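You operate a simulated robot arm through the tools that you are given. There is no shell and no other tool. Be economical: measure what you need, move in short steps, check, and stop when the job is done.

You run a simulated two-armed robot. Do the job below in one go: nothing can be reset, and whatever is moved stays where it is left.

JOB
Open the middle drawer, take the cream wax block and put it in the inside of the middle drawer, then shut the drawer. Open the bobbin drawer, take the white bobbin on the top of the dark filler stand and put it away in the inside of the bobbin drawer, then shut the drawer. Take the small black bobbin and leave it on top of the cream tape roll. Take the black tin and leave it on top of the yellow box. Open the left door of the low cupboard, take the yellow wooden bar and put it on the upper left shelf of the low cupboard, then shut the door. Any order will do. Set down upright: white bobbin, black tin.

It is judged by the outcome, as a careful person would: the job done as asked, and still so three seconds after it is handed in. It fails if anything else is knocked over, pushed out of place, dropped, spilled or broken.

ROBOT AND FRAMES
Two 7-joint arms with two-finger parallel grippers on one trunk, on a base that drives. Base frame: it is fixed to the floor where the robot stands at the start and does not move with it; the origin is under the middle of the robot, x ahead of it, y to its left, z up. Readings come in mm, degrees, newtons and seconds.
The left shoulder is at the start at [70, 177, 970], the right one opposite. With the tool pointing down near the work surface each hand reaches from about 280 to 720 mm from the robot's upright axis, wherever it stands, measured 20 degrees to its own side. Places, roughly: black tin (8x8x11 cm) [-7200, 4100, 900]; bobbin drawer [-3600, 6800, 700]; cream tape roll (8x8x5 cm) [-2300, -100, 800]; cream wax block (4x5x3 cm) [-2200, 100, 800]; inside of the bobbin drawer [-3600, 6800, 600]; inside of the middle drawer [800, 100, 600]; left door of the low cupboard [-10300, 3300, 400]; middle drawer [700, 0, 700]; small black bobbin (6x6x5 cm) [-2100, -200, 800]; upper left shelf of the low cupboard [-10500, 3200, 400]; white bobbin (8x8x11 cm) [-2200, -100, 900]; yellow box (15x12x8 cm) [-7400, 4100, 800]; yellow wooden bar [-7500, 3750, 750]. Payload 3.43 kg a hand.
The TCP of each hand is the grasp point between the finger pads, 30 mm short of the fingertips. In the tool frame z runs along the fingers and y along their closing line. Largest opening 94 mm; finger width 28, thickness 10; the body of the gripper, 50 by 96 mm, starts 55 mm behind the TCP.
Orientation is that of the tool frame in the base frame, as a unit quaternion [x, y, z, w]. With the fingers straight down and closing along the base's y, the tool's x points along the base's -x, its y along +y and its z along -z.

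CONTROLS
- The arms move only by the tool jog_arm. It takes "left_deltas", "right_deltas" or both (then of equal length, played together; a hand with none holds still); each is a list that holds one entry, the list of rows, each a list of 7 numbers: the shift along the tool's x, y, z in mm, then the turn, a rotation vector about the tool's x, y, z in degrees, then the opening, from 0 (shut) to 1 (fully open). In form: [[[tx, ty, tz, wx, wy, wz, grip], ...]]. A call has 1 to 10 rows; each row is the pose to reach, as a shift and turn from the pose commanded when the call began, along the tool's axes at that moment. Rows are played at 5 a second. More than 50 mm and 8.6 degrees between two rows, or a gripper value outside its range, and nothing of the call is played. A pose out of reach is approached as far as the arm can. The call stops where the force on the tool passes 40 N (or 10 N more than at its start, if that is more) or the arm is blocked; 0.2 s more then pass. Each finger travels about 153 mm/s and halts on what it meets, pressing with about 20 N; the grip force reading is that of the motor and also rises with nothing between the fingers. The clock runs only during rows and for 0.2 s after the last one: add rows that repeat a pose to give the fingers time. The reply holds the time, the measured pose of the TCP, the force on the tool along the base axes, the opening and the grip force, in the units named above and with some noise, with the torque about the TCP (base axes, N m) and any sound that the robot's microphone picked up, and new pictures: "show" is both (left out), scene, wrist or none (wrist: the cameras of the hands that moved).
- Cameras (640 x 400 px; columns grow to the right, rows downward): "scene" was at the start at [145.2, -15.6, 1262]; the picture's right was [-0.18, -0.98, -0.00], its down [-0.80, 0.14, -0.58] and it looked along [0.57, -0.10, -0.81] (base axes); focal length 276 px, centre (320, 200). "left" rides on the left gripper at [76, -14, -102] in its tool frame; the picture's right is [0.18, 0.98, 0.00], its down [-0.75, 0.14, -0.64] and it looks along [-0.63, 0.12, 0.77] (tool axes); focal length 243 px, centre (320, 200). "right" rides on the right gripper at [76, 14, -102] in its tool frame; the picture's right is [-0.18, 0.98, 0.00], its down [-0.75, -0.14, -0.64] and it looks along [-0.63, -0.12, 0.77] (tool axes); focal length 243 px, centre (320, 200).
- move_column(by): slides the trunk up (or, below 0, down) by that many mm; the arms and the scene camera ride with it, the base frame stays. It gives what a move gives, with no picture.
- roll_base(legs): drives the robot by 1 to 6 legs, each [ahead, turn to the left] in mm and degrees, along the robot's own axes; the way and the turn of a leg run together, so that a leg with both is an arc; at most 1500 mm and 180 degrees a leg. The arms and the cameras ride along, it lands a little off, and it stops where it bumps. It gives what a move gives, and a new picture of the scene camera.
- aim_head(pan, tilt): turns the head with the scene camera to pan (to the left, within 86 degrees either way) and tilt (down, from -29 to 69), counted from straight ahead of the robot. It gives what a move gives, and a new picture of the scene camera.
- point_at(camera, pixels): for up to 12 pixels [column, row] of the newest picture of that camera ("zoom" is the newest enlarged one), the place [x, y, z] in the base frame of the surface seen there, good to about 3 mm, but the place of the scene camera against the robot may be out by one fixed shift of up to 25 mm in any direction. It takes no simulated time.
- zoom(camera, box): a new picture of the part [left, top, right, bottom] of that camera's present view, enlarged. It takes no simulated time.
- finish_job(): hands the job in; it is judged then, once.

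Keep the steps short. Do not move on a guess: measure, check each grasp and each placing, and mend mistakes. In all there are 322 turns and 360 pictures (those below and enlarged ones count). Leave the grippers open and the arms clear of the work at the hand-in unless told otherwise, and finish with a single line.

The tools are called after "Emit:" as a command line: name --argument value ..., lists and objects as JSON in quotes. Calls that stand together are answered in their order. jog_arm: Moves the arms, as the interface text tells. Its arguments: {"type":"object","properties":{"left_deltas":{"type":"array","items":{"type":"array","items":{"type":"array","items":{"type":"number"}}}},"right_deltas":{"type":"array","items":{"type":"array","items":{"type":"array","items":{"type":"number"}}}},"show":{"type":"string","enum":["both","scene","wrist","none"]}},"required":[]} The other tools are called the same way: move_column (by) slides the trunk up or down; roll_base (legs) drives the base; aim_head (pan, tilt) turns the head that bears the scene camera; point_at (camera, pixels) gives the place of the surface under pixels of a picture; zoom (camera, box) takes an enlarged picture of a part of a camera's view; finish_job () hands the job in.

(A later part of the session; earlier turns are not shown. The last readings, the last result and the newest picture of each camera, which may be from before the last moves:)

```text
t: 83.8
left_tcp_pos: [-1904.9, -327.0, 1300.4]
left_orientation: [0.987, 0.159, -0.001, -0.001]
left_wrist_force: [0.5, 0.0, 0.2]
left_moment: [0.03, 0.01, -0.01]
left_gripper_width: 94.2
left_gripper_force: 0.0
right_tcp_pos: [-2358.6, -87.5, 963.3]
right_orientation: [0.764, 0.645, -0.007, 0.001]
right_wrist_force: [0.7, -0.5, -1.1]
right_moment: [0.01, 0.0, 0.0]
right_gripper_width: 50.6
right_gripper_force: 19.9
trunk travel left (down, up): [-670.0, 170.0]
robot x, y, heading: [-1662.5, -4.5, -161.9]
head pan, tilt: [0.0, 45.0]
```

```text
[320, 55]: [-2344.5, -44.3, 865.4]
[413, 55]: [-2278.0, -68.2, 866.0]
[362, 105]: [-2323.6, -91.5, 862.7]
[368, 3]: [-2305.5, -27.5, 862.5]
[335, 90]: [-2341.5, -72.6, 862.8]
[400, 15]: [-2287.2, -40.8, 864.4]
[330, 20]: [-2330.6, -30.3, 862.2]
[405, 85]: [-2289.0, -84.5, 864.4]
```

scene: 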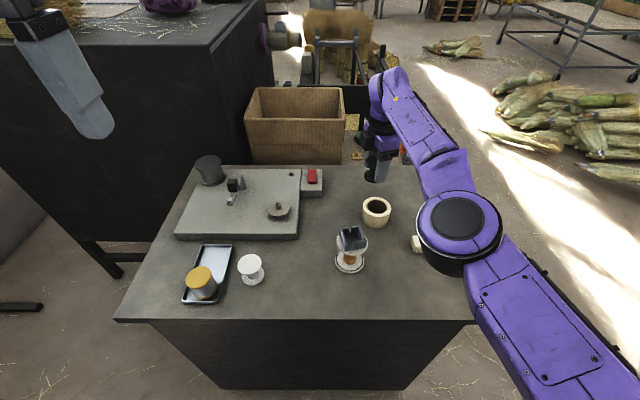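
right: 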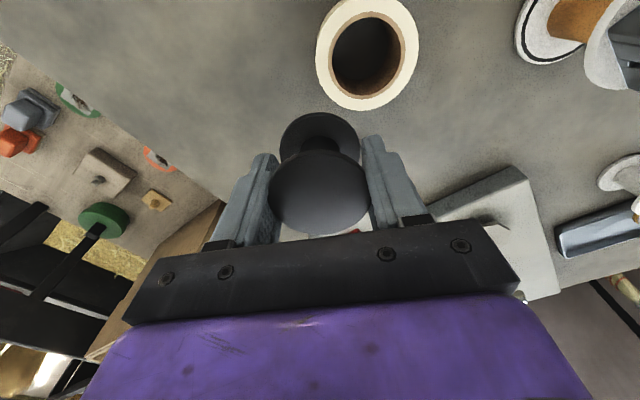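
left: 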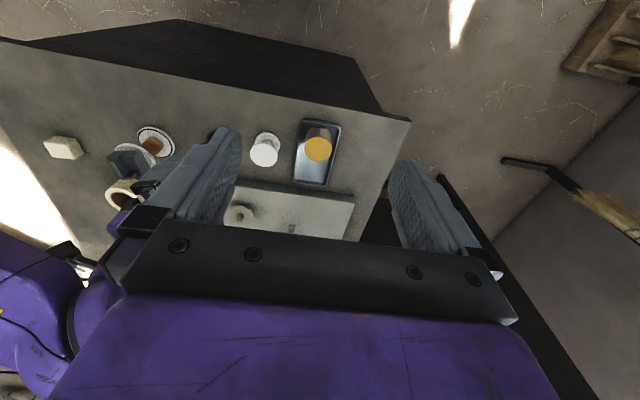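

Tape centre [-2312.5,-57.5]. Move above and lower to z 918.

Emit:
jog_arm --right_deltas '[[[19, 20, 0, 0, 0, 0, 0], [37.3, 40.3, 0, 0, 0, 0, 0], [37.3, 40.3, 25, 0, 0, 0, 0], [37.3, 40.3, 45, 0, 0, 0, 0], [37.3, 40.3, 45, 0, 0, 0, 0]]]'

Emit:
zoom --camera "scene" --box '[320, 150, 430, 225]'

```text
t: 85.0
left_tcp_pos: [-1905.4, -326.9, 1299.8]
left_orientation: [0.987, 0.16, -0.001, -0.001]
left_wrist_force: [-0.1, -0.6, 0.2]
left_moment: [0.01, 0.02, 0.01]
left_gripper_width: 94.0
left_gripper_force: 0.1
right_tcp_pos: [-2364.5, -82.5, 923.7]
right_orientation: [0.764, 0.645, -0.006, 0.001]
right_wrist_force: [0.5, -0.9, 0.5]
right_moment: [-0.03, 0.0, -0.01]
right_gripper_width: 50.6
right_gripper_force: 20.0
right hand out of reach, approached as far as the arm can: row 1, 2, 3, 4, 5
trunk travel left (down, up): [-670.0, 170.0]
robot x, y, heading: [-1662.4, -7.0, -161.5]
head pan, tilt: [0.0, 45.0]
```

scene: 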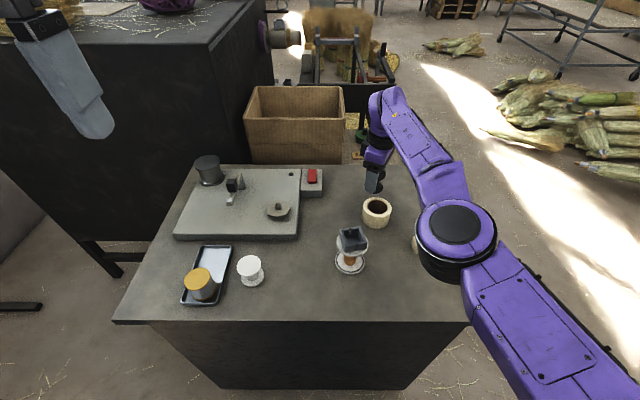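
right: 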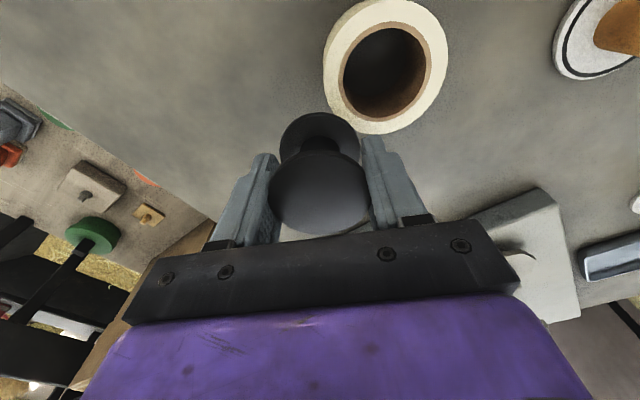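

```text
5.33 times, centred on (375, 188) of scene
```

zoom: 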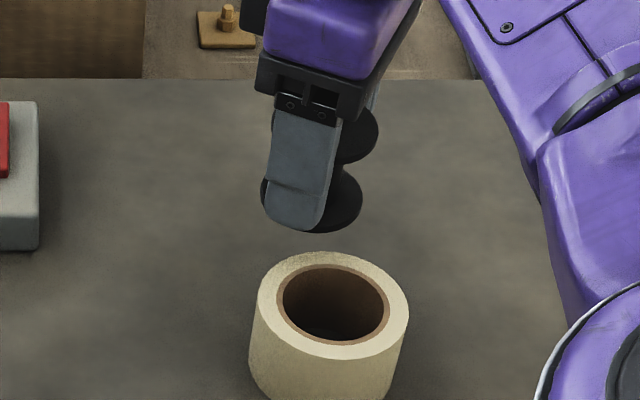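

The arm looks straightened out (a singular stretch), so small retreats don't solve. I try a larger retreat combined with rising.

Emit:
jog_arm --right_deltas '[[[0, 0, -30, 0, 0, 0, 0], [10, 10, -60, 0, 0, 0, 0], [25, 40, -80, 0, 0, 0, 0], [40, 80, -90, 0, 0, 0, 0], [50, 120, -90, 0, 0, 0, 0], [60, 160, -90, 0, 0, 0, 0], [60, 200, -90, 0, 0, 0, 0], [60, 200, -90, 0, 0, 0, 0]]]' --show "scene"

```text
t: 86.8
left_tcp_pos: [-1905.7, -327.3, 1298.7]
left_orientation: [0.987, 0.16, -0.001, -0.001]
left_wrist_force: [-0.1, -0.3, 0.7]
left_moment: [-0.02, -0.02, -0.03]
left_gripper_width: 94.1
left_gripper_force: 0.0
right_tcp_pos: [-2348.1, -93.4, 1012.8]
right_orientation: [0.764, 0.645, -0.005, 0.002]
right_wrist_force: [-0.2, -0.5, 0.2]
right_moment: [0.02, -0.01, -0.06]
right_gripper_width: 50.5
right_gripper_force: 19.7
right hand out of reach, approached as far as the arm can: row 2, 3, 4, 5, 6, 7, 8
trunk travel left (down, up): [-670.0, 170.0]
robot x, y, heading: [-1664.6, -5.6, -161.6]
head pan, tilt: [0.0, 45.0]
```

scene: 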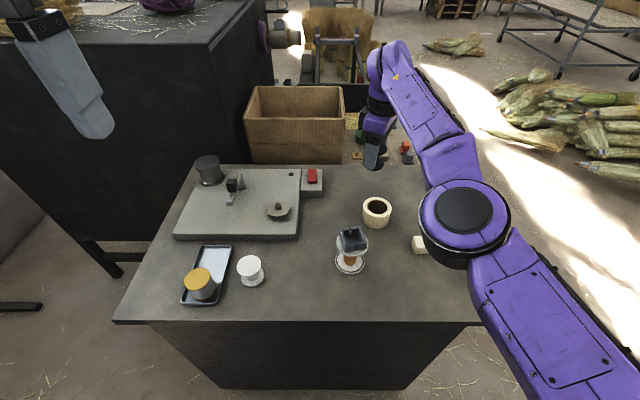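

Emit:
jog_arm --right_deltas '[[[-40, 20, 0, 0, 0, 0, 0], [-80, 40, 0, 0, 0, 0, 0], [-100, 70, 0, 0, 0, 0, 0], [-100, 110, 0, 0, 0, 0, 0], [-100, 150, 0, 0, 0, 0, 0], [-100, 150, 0, 0, 0, 0, 0]]]' --show "scene"

```text
t: 88.2
left_tcp_pos: [-1905.0, -328.4, 1299.1]
left_orientation: [0.987, 0.16, -0.001, 0.0]
left_wrist_force: [-1.0, 0.7, -0.7]
left_moment: [0.04, -0.01, -0.03]
left_gripper_width: 93.9
left_gripper_force: 0.1
right_tcp_pos: [-2216.8, -217.5, 1020.8]
right_orientation: [0.764, 0.645, -0.006, 0.001]
right_wrist_force: [-0.1, -0.5, -0.1]
right_moment: [0.02, -0.01, 0.0]
right_gripper_width: 50.9
right_gripper_force: 20.3
right hand out of reach, approached as far as the arm can: row 1, 2, 3
trunk travel left (down, up): [-670.0, 170.0]
robot x, y, heading: [-1663.5, 0.2, -161.6]
head pan, tilt: [0.0, 45.0]
```

scene: 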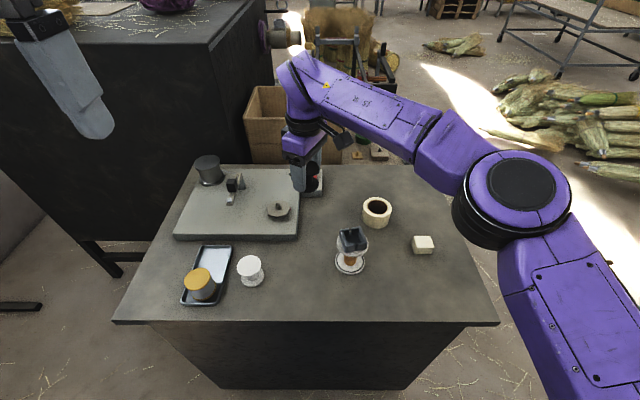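

Free again. Now approach the tape roll from the near side (bending the elbow first, then extending).

Emit:
jog_arm --right_deltas '[[[40, 0, 0, 0, 0, 0, 0], [80, 0, 0, 0, 0, 0, 0], [120, 0, 0, 0, 0, 0, 0], [141.6, 0, 0, 0, 0, 0, 0], [141.6, -40, 20, 0, 0, 0, 0], [141.6, -80, 40, 0, 0, 0, 0], [141.6, -121, 60, 0, 0, 0, 0], [141.6, -121, 60, 0, 0, 0, 0]]]'

```text
t: 90.0
left_tcp_pos: [-1905.6, -326.9, 1300.3]
left_orientation: [0.987, 0.16, -0.002, -0.001]
left_wrist_force: [-0.2, 0.3, -0.8]
left_moment: [-0.01, -0.03, -0.04]
left_gripper_width: 93.9
left_gripper_force: 0.1
right_tcp_pos: [-2312.4, -58.3, 961.3]
right_orientation: [0.764, 0.646, -0.007, 0.0]
right_wrist_force: [0.0, -0.3, -0.2]
right_moment: [-0.01, 0.0, -0.01]
right_gripper_width: 50.6
right_gripper_force: 20.1
trunk travel left (down, up): [-670.0, 170.0]
robot x, y, heading: [-1663.8, -3.9, -161.3]
head pan, tilt: [0.0, 45.0]
```

scene: 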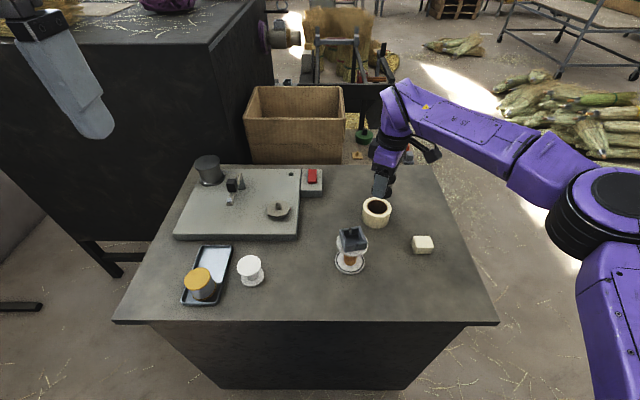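
right: 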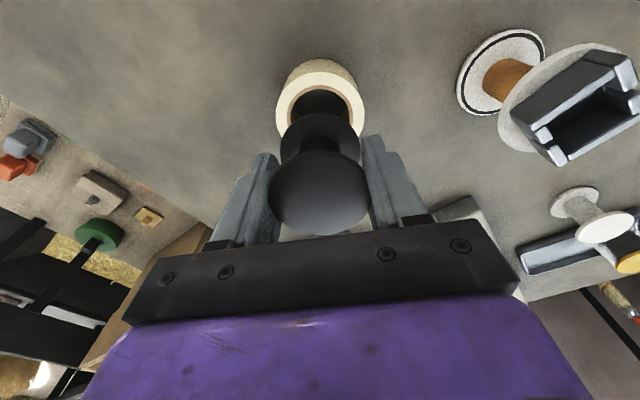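

Exactly above. Lower gently until contact.

Emit:
jog_arm --right_deltas '[[[0, 0, 25, 0, 0, 0, 0], [0, 0, 42, 0, 0, 0, 0], [0, 0, 50, 0, 0, 0, 0], [0, 0, 53, 0, 0, 0, 0], [0, 0, 53, 0, 0, 0, 0]]]' --show "wrist"

Emit:
zoom --camera "scene" --box '[330, 165, 430, 240]'

```text
t: 91.2
left_tcp_pos: [-1906.1, -327.3, 1300.8]
left_orientation: [0.987, 0.16, -0.001, 0.0]
left_wrist_force: [-0.3, 0.6, 0.1]
left_moment: [-0.03, 0.02, 0.01]
left_gripper_width: 94.2
left_gripper_force: 0.1
right_tcp_pos: [-2310.8, -57.5, 906.9]
right_orientation: [0.763, 0.646, -0.006, 0.001]
right_wrist_force: [-0.1, 0.1, -0.1]
right_moment: [0.02, -0.01, -0.01]
right_gripper_width: 50.5
right_gripper_force: 19.9
trunk travel left (down, up): [-670.0, 170.0]
robot x, y, heading: [-1665.9, -4.6, -161.6]
head pan, tilt: [0.0, 45.0]
```

right: 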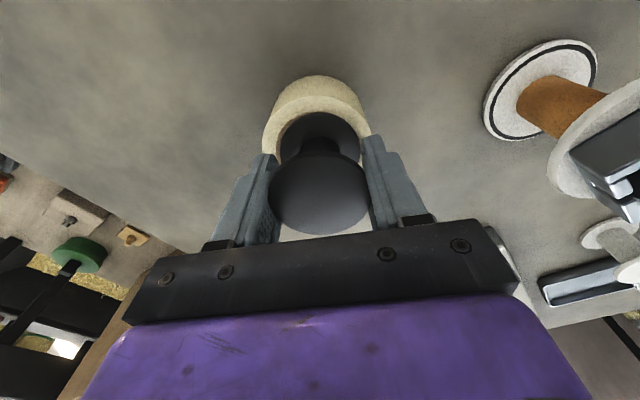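

```text
5.33 times, centred on (380, 202) of scene
```

zoom: 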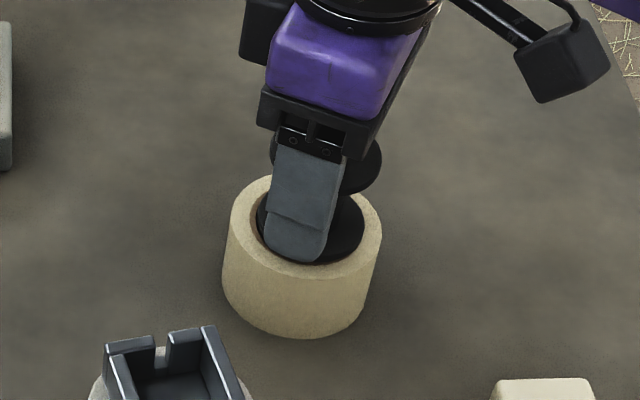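

The bobbin's flange (50.5 mm) is about the same as the roll's hole, so a centred placing might drop in. I lift and check the hole size.

Emit:
jog_arm --right_deltas '[[[0, 0, -20, 0, 0, 0, 0], [0, 20, -40, 0, 0, 0, 0], [0, 40, -60, 0, 0, 0, 0], [-40, 60, -80, 0, 0, 0, 0], [-60, 60, -80, 0, 0, 0, 0]]]' --show "none"

Emit:
zoom --camera "right" --box '[180, 0, 420, 150]'

```text
t: 92.4
left_tcp_pos: [-1905.4, -328.1, 1300.1]
left_orientation: [0.987, 0.16, -0.001, -0.001]
left_wrist_force: [-0.4, 0.5, 0.6]
left_moment: [-0.01, -0.02, -0.01]
left_gripper_width: 94.3
left_gripper_force: 0.0
right_tcp_pos: [-2259.9, -125.3, 988.1]
right_orientation: [0.764, 0.645, -0.006, 0.0]
right_wrist_force: [-0.3, 0.0, -0.3]
right_moment: [0.01, 0.03, 0.03]
right_gripper_width: 50.9
right_gripper_force: 20.2
trunk travel left (down, up): [-670.0, 170.0]
robot x, y, heading: [-1667.0, -3.7, -161.8]
head pan, tilt: [0.0, 45.0]
```

```text
2.67 times, centred on (300, 75) of right
```

zoom: 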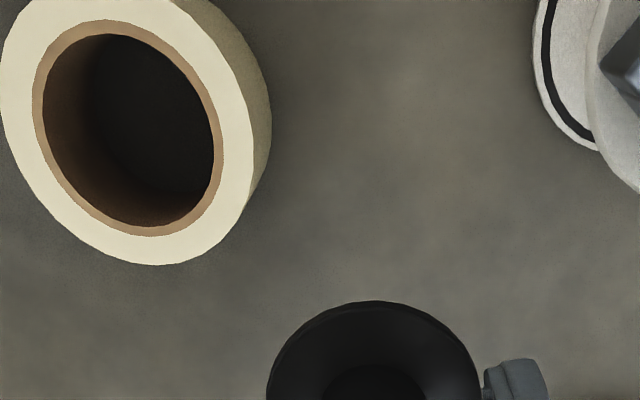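

Emit:
point_at --camera "zoom" --pixels '[[40, 105], [218, 155], [85, 28], [160, 231], [3, 100], [250, 165], [110, 27], [135, 229], [290, 330], [350, 301]]'

```text
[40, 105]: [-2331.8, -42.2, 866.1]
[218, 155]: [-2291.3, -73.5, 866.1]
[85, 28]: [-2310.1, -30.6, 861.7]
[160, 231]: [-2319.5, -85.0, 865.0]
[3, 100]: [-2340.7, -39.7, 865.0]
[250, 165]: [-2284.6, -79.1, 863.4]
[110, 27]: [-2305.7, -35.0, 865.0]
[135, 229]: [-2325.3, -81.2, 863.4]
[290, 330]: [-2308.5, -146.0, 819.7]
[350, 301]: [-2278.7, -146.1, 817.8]
```

Hole ≈ 49 mm versus flange 50.5: I'll set it down ~14 mm off-centre towards me, so it rests surely on the rim. Move there and lower.

Emit:
jog_arm --right_deltas '[[[32, -5, 0, 0, 0, 0, 0], [64.6, -10, 10, 0, 0, 0, 0], [64.6, -30, 30, 0, 0, 0, 0], [64.6, -49.5, 50, 0, 0, 0, 0], [64.6, -49.5, 68, 0, 0, 0, 0], [64.6, -49.5, 78, 0, 0, 0, 0], [64.6, -49.5, 78, 0, 0, 0, 0]]]' --show "wrist"

Emit:
zoom --camera "scene" --box '[330, 165, 430, 240]'

```text
t: 94.0
left_tcp_pos: [-1904.9, -326.9, 1300.0]
left_orientation: [0.987, 0.16, 0.0, 0.0]
left_wrist_force: [-0.1, 0.1, 0.5]
left_moment: [-0.01, -0.03, 0.03]
left_gripper_width: 93.9
left_gripper_force: 0.0
right_tcp_pos: [-2300.3, -53.9, 908.7]
right_orientation: [0.764, 0.646, -0.007, 0.001]
right_wrist_force: [-0.2, 0.6, -0.1]
right_moment: [0.02, -0.02, 0.02]
right_gripper_width: 50.4
right_gripper_force: 20.2
trunk travel left (down, up): [-670.0, 170.0]
robot x, y, heading: [-1665.5, -0.3, -161.3]
head pan, tilt: [0.0, 45.0]
```

right: 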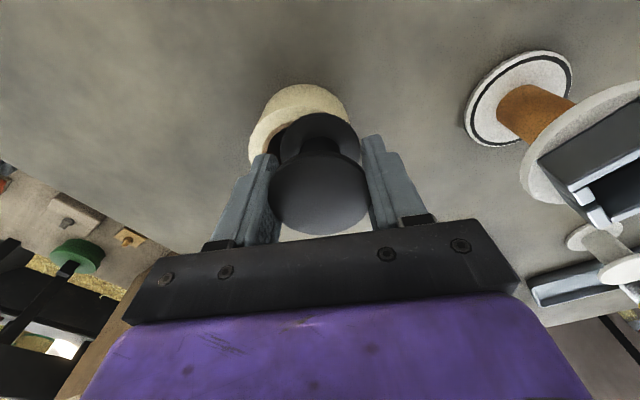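

```text
5.33 times, centred on (380, 202) of scene
```

zoom: 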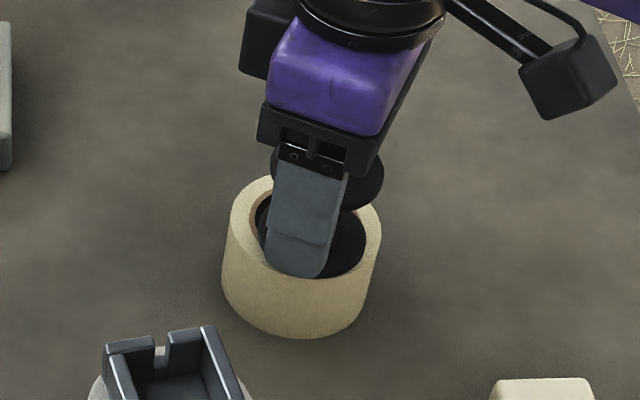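

Emit:
jog_arm --right_deltas '[[[0, 0, 2, 0, 0, 0, 0], [0, 0, 3.5, 0, 0, 0, 0], [0, 0, 5, 0, 0, 0, 0], [0, 0, 5, 0, 0, 0, 0]]]' --show "none"

```text
t: 95.0
left_tcp_pos: [-1905.2, -325.7, 1299.4]
left_orientation: [0.987, 0.16, -0.001, -0.001]
left_wrist_force: [-0.5, 0.4, 0.3]
left_moment: [0.01, -0.05, -0.01]
left_gripper_width: 93.9
left_gripper_force: 0.0
right_tcp_pos: [-2299.3, -54.9, 905.6]
right_orientation: [0.763, 0.646, -0.007, 0.002]
right_wrist_force: [-1.3, 0.0, 1.6]
right_moment: [0.04, 0.05, 0.04]
right_gripper_width: 50.6
right_gripper_force: 20.1
trunk travel left (down, up): [-670.0, 170.0]
robot x, y, heading: [-1666.1, -4.9, -161.5]
head pan, tilt: [0.0, 45.0]
```

Force just starts to show (z +1.6 N). One more small step, then check.

Emit:
jog_arm --right_deltas '[[[0, 0, 1.5, 0, 0, 0, 0], [0, 0, 2.5, 0, 0, 0, 0], [0, 0, 2.5, 0, 0, 0, 0]]]' --show "none"

```text
t: 95.8
left_tcp_pos: [-1903.1, -327.2, 1300.0]
left_orientation: [0.987, 0.16, -0.003, 0.0]
left_wrist_force: [0.0, 0.0, -0.3]
left_moment: [0.0, 0.02, 0.01]
left_gripper_width: 94.0
left_gripper_force: 0.1
right_tcp_pos: [-2299.4, -55.0, 904.3]
right_orientation: [0.764, 0.645, -0.009, 0.001]
right_wrist_force: [-2.6, -0.9, 16.5]
right_moment: [0.07, -0.02, -0.03]
right_gripper_width: 50.6
right_gripper_force: 19.8
trunk travel left (down, up): [-670.0, 170.0]
robot x, y, heading: [-1662.7, -5.6, -161.5]
head pan, tilt: [0.0, 45.0]
```

Contact (16.5 N). Ease up 1.5 mm, open, and rise straight.

Emit:
jog_arm --right_deltas '[[[0, 0, -2, 0, 0, 0, 0], [0, 0, -2, 0, 0, 0, 0.6], [0, 0, -2, 0, 0, 0, 0.8], [0, 0, -2, 0, 0, 0, 0.8], [0, 0, -40, 0, 0, 0, 0.8], [0, 0, -80, 0, 0, 0, 0.8], [0, 40, -100, 0, 0, 0, 0.8], [0, 80, -100, 0, 0, 0, 1]]]'

Emit:
zoom --camera "scene" --box '[330, 165, 430, 240]'

```text
t: 97.6
left_tcp_pos: [-1903.9, -327.3, 1299.1]
left_orientation: [0.987, 0.16, -0.002, 0.0]
left_wrist_force: [0.0, 0.2, -0.7]
left_moment: [-0.02, 0.02, 0.02]
left_gripper_width: 94.0
left_gripper_force: 0.0
right_tcp_pos: [-2217.3, -68.7, 1003.7]
right_orientation: [0.764, 0.645, -0.008, 0.001]
right_wrist_force: [-0.2, 0.3, -0.4]
right_moment: [0.0, 0.0, -0.03]
right_gripper_width: 94.2
right_gripper_force: 0.1
trunk travel left (down, up): [-670.0, 170.0]
robot x, y, heading: [-1661.9, -4.2, -161.7]
head pan, tilt: [0.0, 45.0]
```

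scene: 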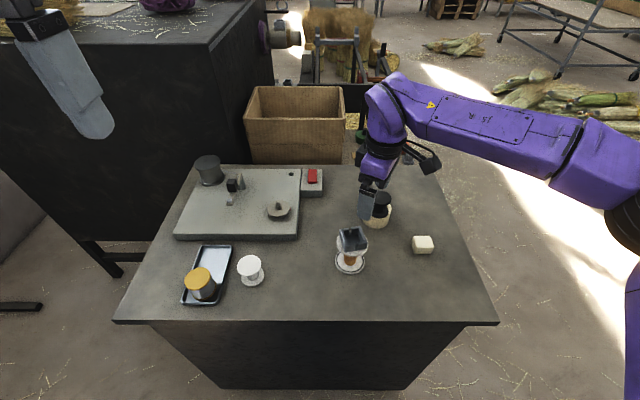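
right: 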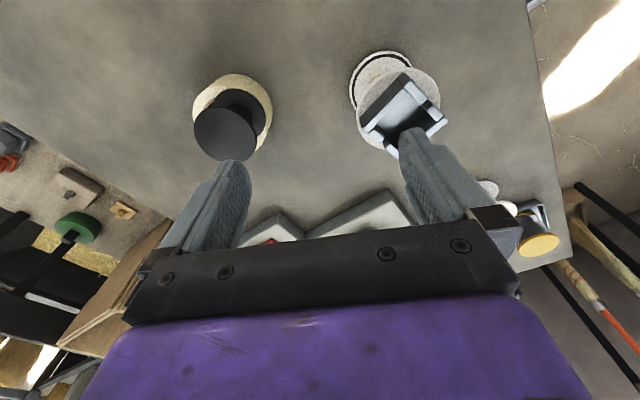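

```text
5.33 times, centred on (380, 202) of scene
```

zoom: 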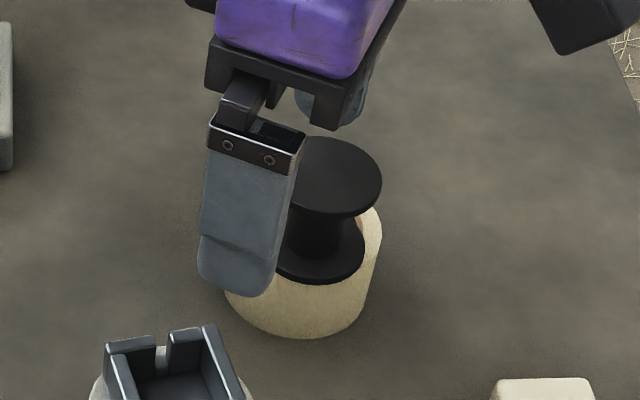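

The black bobbin stands on the roll. Confirm heights, then move the right hand over towards the wax.

Emit:
point_at --camera "right" --pixels '[[225, 130], [200, 135], [250, 130], [222, 112], [225, 155]]'

Emit:
jog_arm --right_deltas '[[[40, 0, 0, 0, 0, 0, 1], [80, -10, 0, 0, 0, 0, 1], [110, -15, 0, 0, 0, 0, 1], [110, -15, 0, 0, 0, 0, 1]]]'

```text
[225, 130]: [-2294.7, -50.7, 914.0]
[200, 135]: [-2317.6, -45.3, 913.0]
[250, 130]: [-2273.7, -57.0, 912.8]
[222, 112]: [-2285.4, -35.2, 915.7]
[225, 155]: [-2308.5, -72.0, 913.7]
```

```text
t: 98.6
left_tcp_pos: [-1904.2, -326.6, 1299.9]
left_orientation: [0.987, 0.161, -0.001, -0.001]
left_wrist_force: [-0.7, -0.7, -0.4]
left_moment: [-0.01, 0.0, 0.02]
left_gripper_width: 93.8
left_gripper_force: 0.0
right_tcp_pos: [-2216.9, 43.3, 999.1]
right_orientation: [0.763, 0.646, -0.007, 0.002]
right_wrist_force: [-0.1, 0.4, -1.0]
right_moment: [0.01, -0.03, 0.03]
right_gripper_width: 94.0
right_gripper_force: 0.1
trunk travel left (down, up): [-670.0, 170.0]
robot x, y, heading: [-1663.1, -1.5, -161.6]
head pan, tilt: [0.0, 45.0]
```

scene: 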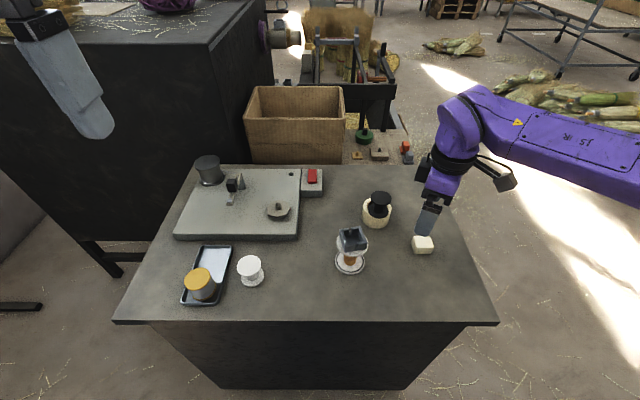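
right: 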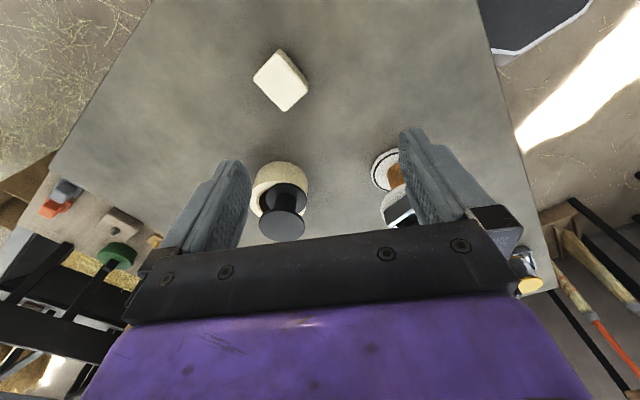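

Emit:
zoom --camera "right" --box '[230, 30, 330, 130]'

Emit:
point_at --camera "right" --pixels '[[256, 78], [278, 52], [305, 80], [284, 107], [281, 78]]'

```text
4.00 times, centred on (280, 80) of right
```

zoom: 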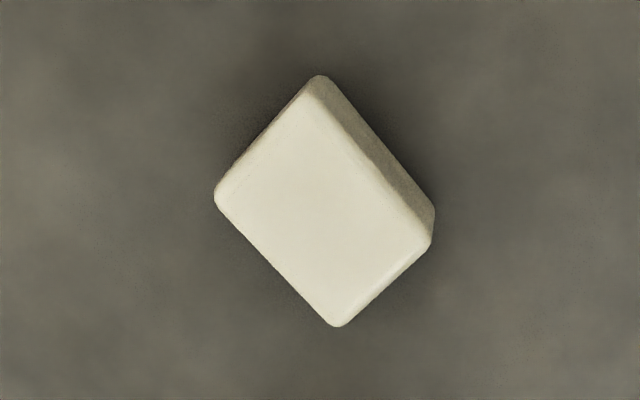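

```text
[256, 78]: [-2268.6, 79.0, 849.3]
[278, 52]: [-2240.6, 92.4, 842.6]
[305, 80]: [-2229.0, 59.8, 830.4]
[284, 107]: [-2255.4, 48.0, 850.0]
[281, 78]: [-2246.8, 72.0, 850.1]
```

Emit:
point_at --camera "zoom" --pixels '[[225, 195], [312, 100], [420, 240], [335, 318], [322, 212], [265, 145], [375, 285], [280, 260], [365, 165]]'

```text
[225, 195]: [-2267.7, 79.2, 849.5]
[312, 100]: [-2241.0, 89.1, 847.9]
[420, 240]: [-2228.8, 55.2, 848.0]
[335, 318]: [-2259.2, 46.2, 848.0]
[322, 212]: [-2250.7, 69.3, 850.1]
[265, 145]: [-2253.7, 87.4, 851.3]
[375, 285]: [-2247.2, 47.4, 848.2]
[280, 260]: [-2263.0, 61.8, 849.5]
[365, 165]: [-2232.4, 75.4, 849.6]
```

Wax block centre [-2249,67.5], top 849, ~32×40 mm. Turn the hand 61° so it closes along the long side, and come down to hover.

Emit:
jog_arm --right_deltas '[[[5, -8, 0, 0, 0, 8, 1], [10, -16, 0, 0, 0, 16, 1], [14, -26, 0, 0, 0, 24, 1], [18.5, -35.6, 0, 0, 0, 32, 1], [18.5, -35.6, 20, 0, 0, 40, 1], [18.5, -35.6, 40, 0, 0, 48, 1], [18.5, -35.6, 60, 0, 0, 55, 1], [18.5, -35.6, 80, 0, 0, 61, 1], [18.5, -35.6, 90, 0, 0, 61, 1], [18.5, -35.6, 90, 0, 0, 61, 1]]]' --show "wrist"

```text
t: 100.8
left_tcp_pos: [-1904.9, -326.7, 1300.1]
left_orientation: [0.987, 0.16, -0.001, -0.001]
left_wrist_force: [0.0, 0.9, 0.2]
left_moment: [-0.01, 0.02, -0.01]
left_gripper_width: 94.1
left_gripper_force: 0.1
right_tcp_pos: [-2249.1, 68.0, 911.6]
right_orientation: [0.986, 0.169, -0.005, 0.005]
right_wrist_force: [0.5, -0.4, -0.4]
right_moment: [-0.02, 0.0, -0.01]
right_gripper_width: 93.9
right_gripper_force: 0.1
trunk travel left (down, up): [-670.0, 170.0]
robot x, y, heading: [-1661.6, -3.8, -161.6]
head pan, tilt: [0.0, 45.0]
```

right: 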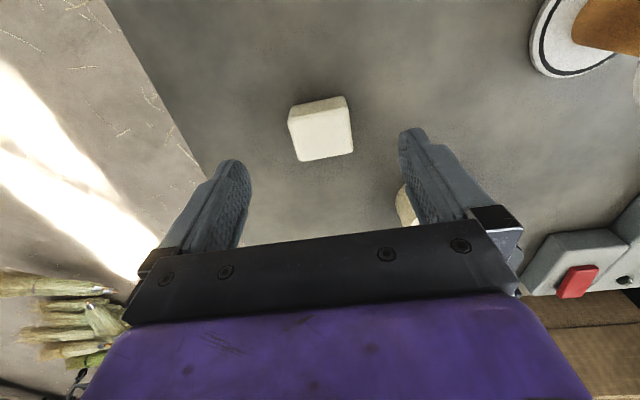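

Emit:
jog_arm --right_deltas '[[[0, 0, 30, 0, 0, 0, 1], [0, 0, 50, 0, 0, 0, 1], [0, 0, 60.5, 0, 0, 0, 1], [0, 0, 60.5, 0, 0, 0, 0.7], [0, 0, 60.5, 0, 0, 0, 0.3], [0, 0, 60.5, 0, 0, 0, 0], [0, 0, 60.5, 0, 0, 0, 0]]]' --show "wrist"

```text
t: 102.4
left_tcp_pos: [-1903.9, -327.4, 1299.3]
left_orientation: [0.987, 0.159, -0.001, -0.001]
left_wrist_force: [0.6, 0.0, 0.1]
left_moment: [0.01, 0.01, -0.03]
left_gripper_width: 94.1
left_gripper_force: 0.0
right_tcp_pos: [-2249.0, 66.7, 850.1]
right_orientation: [0.985, 0.17, -0.005, 0.004]
right_wrist_force: [-0.4, -0.3, -0.7]
right_moment: [-0.03, 0.0, 0.01]
right_gripper_width: 47.7
right_gripper_force: 19.9
trunk travel left (down, up): [-670.0, 170.0]
robot x, y, heading: [-1666.6, -0.6, -161.4]
head pan, tilt: [0.0, 45.0]
```

right: 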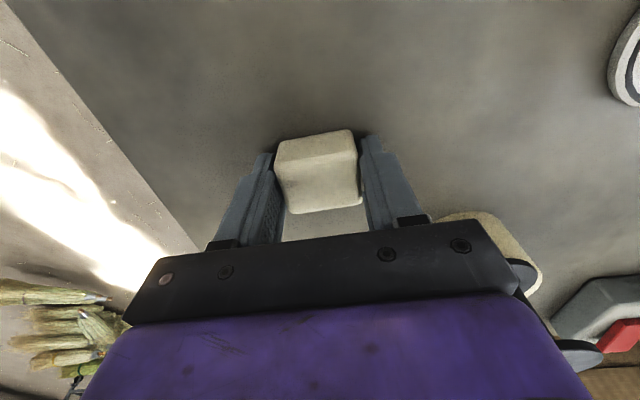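

Held at 47.7 mm. Lift and retract to the right side, out of the left arm's way.

Emit:
jog_arm --right_deltas '[[[0, 0, -10, 0, 0, 0, 0], [0, 0, -50, 0, 0, 0, 0], [0, 0, -100, 0, 0, 0, 0], [0, 0, -150, 0, 0, 0, 0], [40, -10, -170, 0, 0, 0, 0], [80, -20, -180, 0, 0, 0, 0], [120, -40, -180, 0, 0, 0, 0], [160, -60, -180, 0, 0, 0, 0], [200, -60, -180, 0, 0, 0, 0]]]'

```text
t: 104.4
left_tcp_pos: [-1902.8, -326.5, 1300.3]
left_orientation: [0.987, 0.16, -0.003, 0.0]
left_wrist_force: [1.1, 0.6, 0.8]
left_moment: [-0.01, 0.01, -0.02]
left_gripper_width: 94.1
left_gripper_force: 0.0
right_tcp_pos: [-2083.3, 190.9, 1031.4]
right_orientation: [0.985, 0.17, -0.003, 0.003]
right_wrist_force: [-0.8, 0.1, 1.0]
right_moment: [0.01, 0.0, 0.01]
right_gripper_width: 47.5
right_gripper_force: 19.8
right hand out of reach, approached as far as the arm can: row 9
trunk travel left (down, up): [-670.0, 170.0]
robot x, y, heading: [-1663.3, -2.7, -162.0]
head pan, tilt: [0.0, 45.0]
```

scene: 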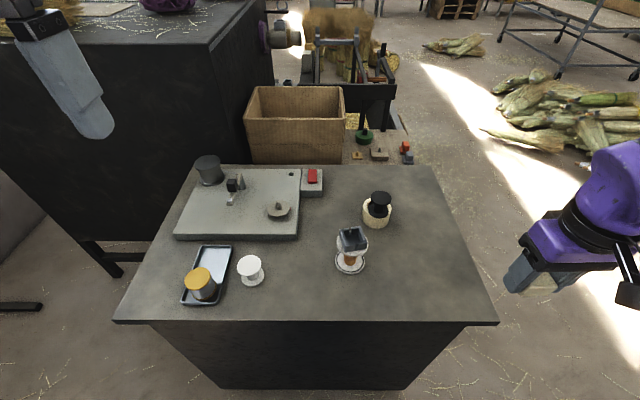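
right: 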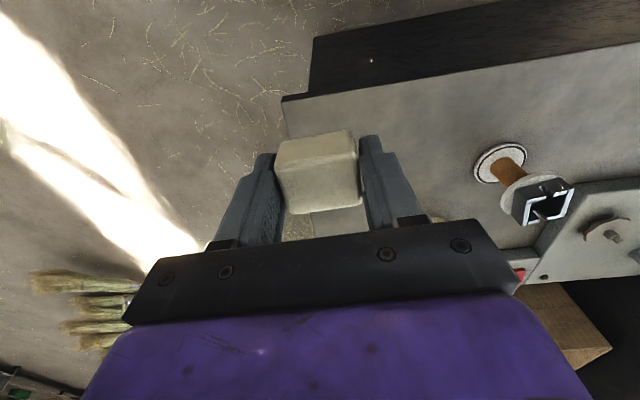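

Wax is held and clear. Now the left hand goes over the white bobbin, turned to match the square top's faces.

Emit:
jog_arm --left_deltas '[[[-18, -34, 20, 0, 0, -2, 1], [-36, -68, 40, 0, 0, -4, 1], [-54, -102, 60, 0, 0, -6, 1], [-72, -135, 85, 0, 0, -8, 1], [-90, -169, 110, 0, 0, -10, 1], [-108, -202, 135, 0, 0, -12, 1], [-126, -236, 160, 0, 0, -12.6, 1], [-144, -270, 185, 0, 0, -12.6, 1], [-161, -303.6, 210, 0, 0, -12.6, 1], [-161, -303.6, 230, 0, 0, -12.6, 1]]]'

```text
t: 106.6
left_tcp_pos: [-2156.0, -97.7, 1092.7]
left_orientation: [0.961, 0.275, -0.015, -0.021]
left_wrist_force: [-0.1, -0.3, -0.5]
left_moment: [0.01, 0.0, 0.0]
left_gripper_width: 93.7
left_gripper_force: 0.0
right_tcp_pos: [-2084.9, 190.4, 1030.0]
right_orientation: [0.985, 0.17, -0.003, 0.003]
right_wrist_force: [-0.2, 0.1, -0.5]
right_moment: [0.01, 0.03, -0.01]
right_gripper_width: 47.7
right_gripper_force: 19.9
trunk travel left (down, up): [-670.0, 170.0]
robot x, y, heading: [-1662.7, -4.5, -161.8]
head pan, tilt: [0.0, 45.0]
```

scene: 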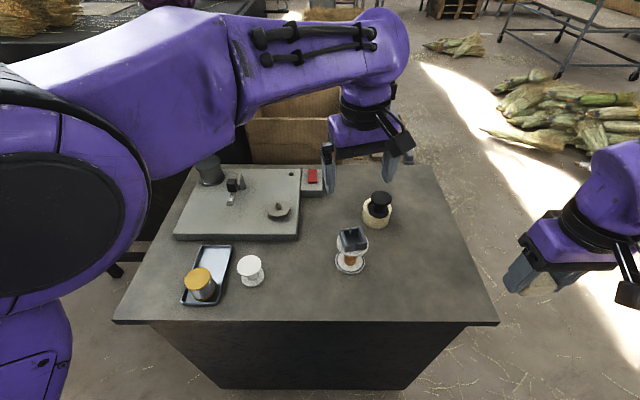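
left: 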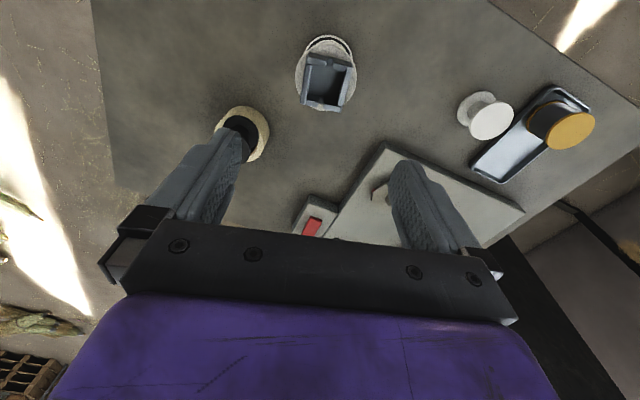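

Emit:
jog_arm --left_deltas '[[[0, 0, 20, -2.75, 0.97, 0, 1], [0, 0, 50, -2.75, 0.97, 0, 1], [0, 0, 50, -2.75, 0.97, 0, 1]]]' --show "none"

Emit:
zoom --camera "left" --box '[250, 20, 410, 130]'

```text
t: 107.6
left_tcp_pos: [-2163.8, -114.3, 1054.7]
left_orientation: [0.956, 0.294, 0.007, -0.025]
left_wrist_force: [0.3, -0.4, -0.5]
left_moment: [0.0, -0.03, 0.03]
left_gripper_width: 94.2
left_gripper_force: 0.0
right_tcp_pos: [-2085.2, 191.6, 1031.2]
right_orientation: [0.985, 0.171, -0.003, 0.003]
right_wrist_force: [-0.1, -0.2, -0.6]
right_moment: [0.01, -0.02, 0.01]
right_gripper_width: 47.8
right_gripper_force: 20.2
trunk travel left (down, up): [-670.0, 170.0]
robot x, y, heading: [-1668.5, -1.6, -161.4]
head pan, tilt: [0.0, 45.0]
stopped in row 3 (left hand): the arm was blocked; the commanded pose is now the measured one
```

```text
3.64 times, centred on (330, 75) of left
```

zoom: 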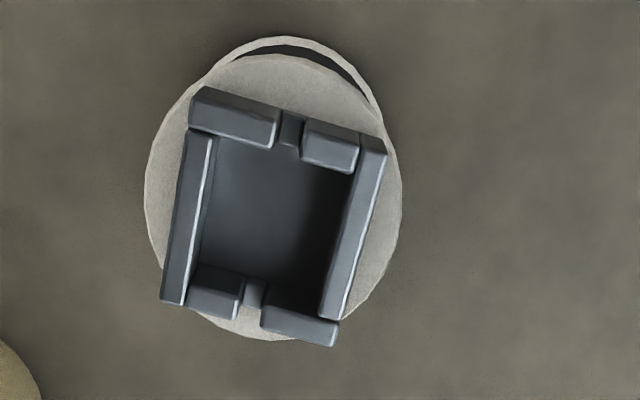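

The left arm got blocked at this crossing posture. I check the cabinet's position on the left, since turning the base right would ease this reach.

Emit:
point_at --camera "scene" --pixels '[[265, 15], [262, 60], [20, 230], [100, 250], [110, 275], [10, 305], [150, 230]]'

Emit:
jog_arm --left_deltas '[[[0, 10, -40, 0, 0, 0, 1], [0, 30, -80, 0, 0, 0, 1], [0, 60, -120, 0, 0, 4, 1], [20, 100, -160, 0, 0, 8, 1], [40, 140, -190, 0, 0, 12, 1], [60, 180, -210, 0, 0, 14, 1], [80, 220, -230, 0, 0, 14, 1], [100, 250, -240, 0, 0, 14, 1]]]' --show "scene"

```text
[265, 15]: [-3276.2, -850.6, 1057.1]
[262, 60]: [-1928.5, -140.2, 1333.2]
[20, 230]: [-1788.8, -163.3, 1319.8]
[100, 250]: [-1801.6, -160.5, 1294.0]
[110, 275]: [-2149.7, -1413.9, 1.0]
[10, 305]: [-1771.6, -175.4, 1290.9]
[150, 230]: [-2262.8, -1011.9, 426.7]
```

```text
refused: row 4 steps farther than a row can; nothing moved
```

Emit:
jog_arm --left_deltas '[[[0, 10, -40, 0, 0, 0, 1], [0, 25, -80, 0, 0, 0, 1], [5, 45, -120, 0, 0, 4, 1], [15, 70, -155, 0, 0, 8, 1], [25, 105, -180, 0, 0, 12, 1], [40, 140, -200, 0, 0, 14, 1], [60, 175, -220, 0, 0, 14, 1], [80, 210, -235, 0, 0, 14, 1], [100, 245, -240, 0, 0, 14, 1]]]' --show "scene"

```text
t: 109.6
left_tcp_pos: [-1940.8, -273.8, 1288.1]
left_orientation: [0.985, 0.174, 0.002, -0.023]
left_wrist_force: [-1.0, -0.5, 0.3]
left_moment: [0.0, 0.01, 0.01]
left_gripper_width: 93.6
left_gripper_force: 0.1
right_tcp_pos: [-2082.9, 191.8, 1031.2]
right_orientation: [0.985, 0.17, -0.005, 0.002]
right_wrist_force: [-0.2, -0.7, -0.1]
right_moment: [-0.01, 0.02, 0.02]
right_gripper_width: 47.7
right_gripper_force: 19.7
trunk travel left (down, up): [-670.0, 170.0]
robot x, y, heading: [-1661.6, -1.3, -161.7]
head pan, tilt: [0.0, 45.0]
```

scene: 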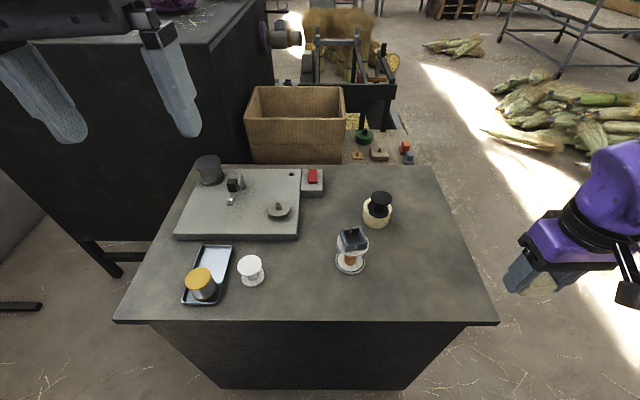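

Nothing was touched there (cabinet is 800 mm away), so it was the arm folding on itself. I turn the base 20° right so the bobbin is on the left arm's side.

Emit:
roll_base --legs '[[0, -22]]'

```text
t: 111.2
left_tcp_pos: [-2022.6, -148.1, 1285.7]
left_orientation: [1.0, -0.017, 0.007, -0.022]
left_wrist_force: [0.5, -0.4, -0.9]
left_moment: [-0.02, 0.01, -0.01]
left_gripper_width: 93.8
left_gripper_force: 0.1
right_tcp_pos: [-1982.9, 333.5, 1031.0]
right_orientation: [1.0, -0.02, -0.005, 0.002]
right_wrist_force: [0.0, 0.5, -0.1]
right_moment: [0.0, 0.01, -0.02]
right_gripper_width: 47.6
right_gripper_force: 20.0
trunk travel left (down, up): [-670.0, 170.0]
robot x, y, heading: [-1667.0, -5.9, 176.6]
head pan, tilt: [0.0, 45.0]
```

scene: 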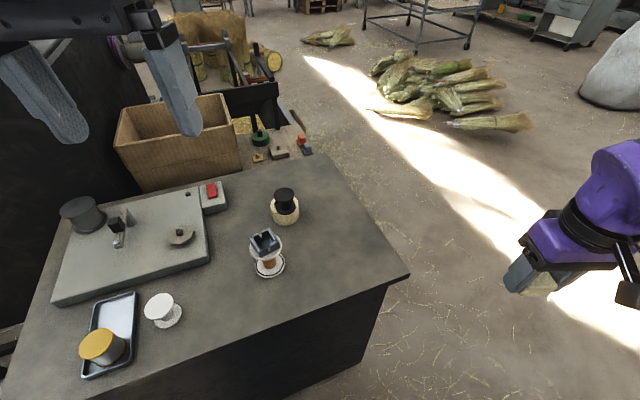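

Now move the left hand over the white bobbin again (with tilt correction).

Emit:
jog_arm --left_deltas '[[[-15, -7, 35, -1.2, -0.4, -4, 1], [-30, -14, 70, -2.55, -0.8, -8, 1], [-46, -20, 105, -2.55, -0.8, -12, 1], [-62, -27, 140, -2.55, -0.8, -16, 1], [-80, -34, 170, -2.55, -0.8, -20, 1], [-100, -41, 200, -2.55, -0.8, -24, 1], [-120, -48, 220, -2.55, -0.8, -28, 1], [-131, -54, 236, -2.55, -0.8, -30, 1], [-131, -54, 236, -2.55, -0.8, -30, 1]]]'

Emit:
zoom --camera "left" --box '[240, 20, 400, 130]'

```text
t: 113.2
left_tcp_pos: [-2148.1, -78.5, 1052.8]
left_orientation: [0.97, 0.243, 0.005, 0.004]
left_wrist_force: [0.3, -0.3, 0.2]
left_moment: [0.02, 0.03, -0.04]
left_gripper_width: 93.8
left_gripper_force: 0.1
right_tcp_pos: [-1982.9, 333.9, 1030.6]
right_orientation: [1.0, -0.019, -0.005, 0.001]
right_wrist_force: [0.1, -0.3, -0.5]
right_moment: [-0.02, -0.01, 0.04]
right_gripper_width: 47.7
right_gripper_force: 20.2
trunk travel left (down, up): [-670.0, 170.0]
robot x, y, heading: [-1667.0, -2.3, 176.4]
head pan, tilt: [0.0, 45.0]
```

scene: 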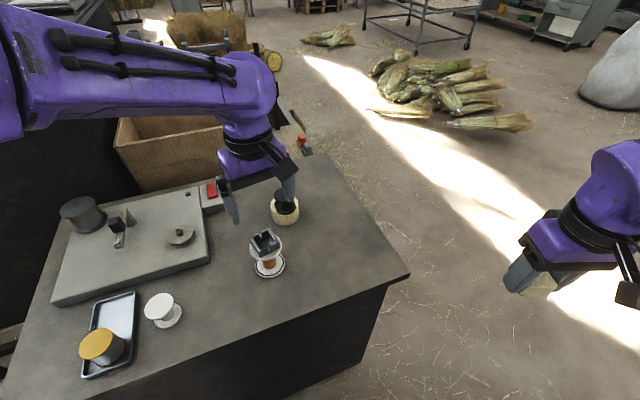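
left: 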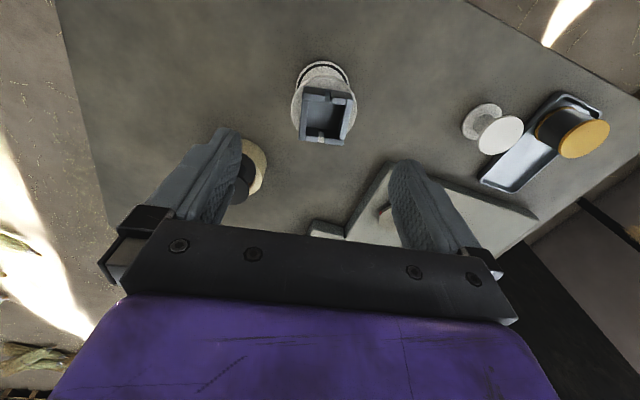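

```text
3.64 times, centred on (320, 75) of left
```

zoom: 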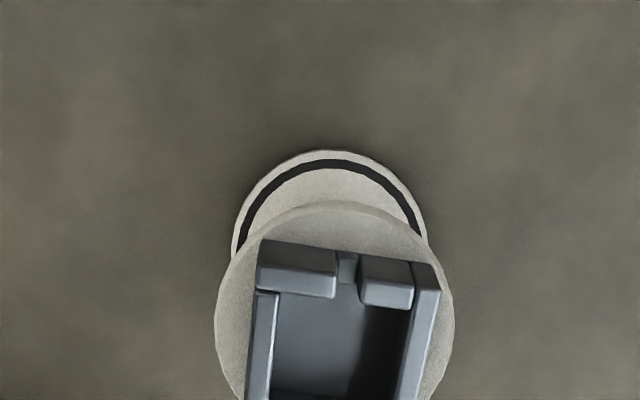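

Emit:
zoom --camera "left" --box '[280, 60, 376, 156]'

```text
4.17 times, centred on (328, 108) of left
```

zoom: 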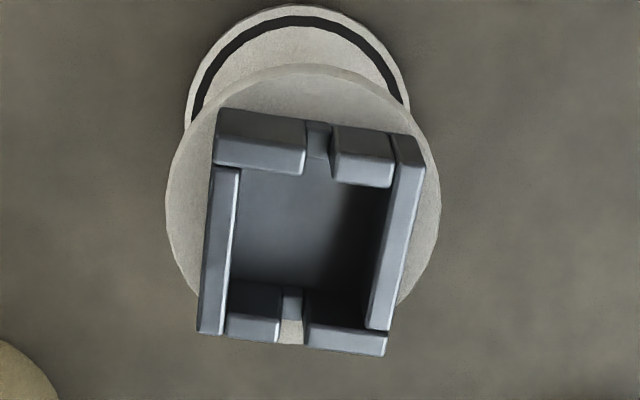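

Emit:
point_at --camera "zoom" --pixels '[[228, 160], [380, 182], [380, 345], [212, 325], [410, 160], [222, 190], [190, 260], [420, 270], [310, 80]]'

```text
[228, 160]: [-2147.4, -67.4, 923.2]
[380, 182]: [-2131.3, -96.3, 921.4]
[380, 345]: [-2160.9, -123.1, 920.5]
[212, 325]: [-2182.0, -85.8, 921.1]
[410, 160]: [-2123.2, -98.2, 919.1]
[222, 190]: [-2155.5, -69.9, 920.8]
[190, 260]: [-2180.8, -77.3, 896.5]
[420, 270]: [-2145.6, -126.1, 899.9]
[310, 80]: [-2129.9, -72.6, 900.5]
```

Square: 40×40 mm, centre [-2154,-94], faces at −59°, matching the hand. Correct and descend to z 933 (fingertips just above the flange), then close.

Emit:
jog_arm --left_deltas '[[[-6, 5, 0, 0, 0, -3, 1], [-12.5, 10.9, 20, 0, 0, -3, 1], [-12.5, 10.9, 60, 0, 0, -3, 1], [-12.5, 10.9, 95, 0, 0, -3, 1], [-12.5, 10.9, 118, 0, 0, -3, 1], [-12.5, 10.9, 118, 0, 0, -3, 1]]]' --show "wrist"

```text
t: 114.6
left_tcp_pos: [-2152.5, -94.7, 933.8]
left_orientation: [0.964, 0.267, 0.006, 0.004]
left_wrist_force: [0.0, -0.2, -0.1]
left_moment: [0.0, 0.03, -0.02]
left_gripper_width: 94.3
left_gripper_force: 0.0
right_tcp_pos: [-1982.2, 333.7, 1030.2]
right_orientation: [1.0, -0.02, -0.005, 0.003]
right_wrist_force: [-0.8, 0.3, -0.6]
right_moment: [0.01, 0.0, 0.0]
right_gripper_width: 47.8
right_gripper_force: 20.4
trunk travel left (down, up): [-670.0, 170.0]
robot x, y, heading: [-1663.0, -3.8, 176.5]
head pan, tilt: [0.0, 45.0]
```

left: 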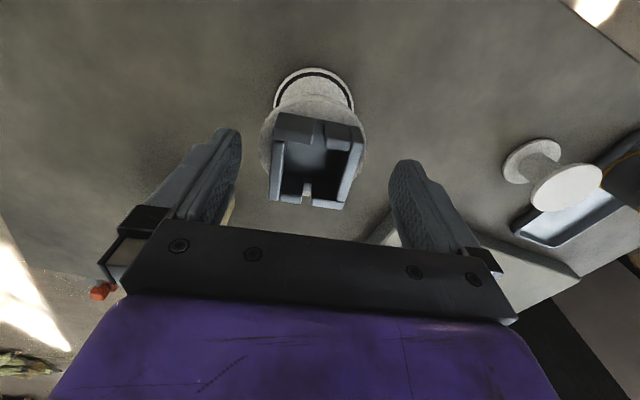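

Emit:
jog_arm --left_deltas '[[[0, 0, 0, 0, 0, 0, 0.6], [0, 0, 0, 0, 0, 0, 0.3], [0, 0, 0, 0, 0, 0, 0], [0, 0, 0, 0, 0, 0, 0]]]' --show "wrist"

```text
t: 115.6
left_tcp_pos: [-2154.4, -96.0, 935.6]
left_orientation: [0.963, 0.268, 0.005, 0.004]
left_wrist_force: [0.5, -0.5, 0.7]
left_moment: [-0.02, 0.01, 0.01]
left_gripper_width: 47.3
left_gripper_force: 19.5
right_tcp_pos: [-1981.8, 334.2, 1030.7]
right_orientation: [1.0, -0.02, -0.005, 0.003]
right_wrist_force: [-0.5, 0.3, -0.1]
right_moment: [0.01, 0.01, -0.03]
right_gripper_width: 48.0
right_gripper_force: 19.9
trunk travel left (down, up): [-670.0, 170.0]
robot x, y, heading: [-1663.5, -5.0, 176.5]
head pan, tilt: [0.0, 45.0]
```

left: 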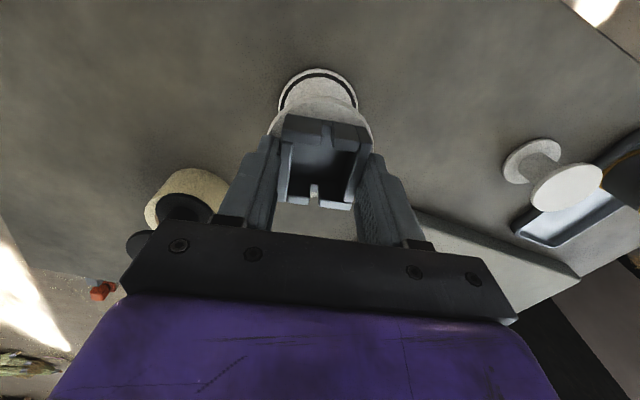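

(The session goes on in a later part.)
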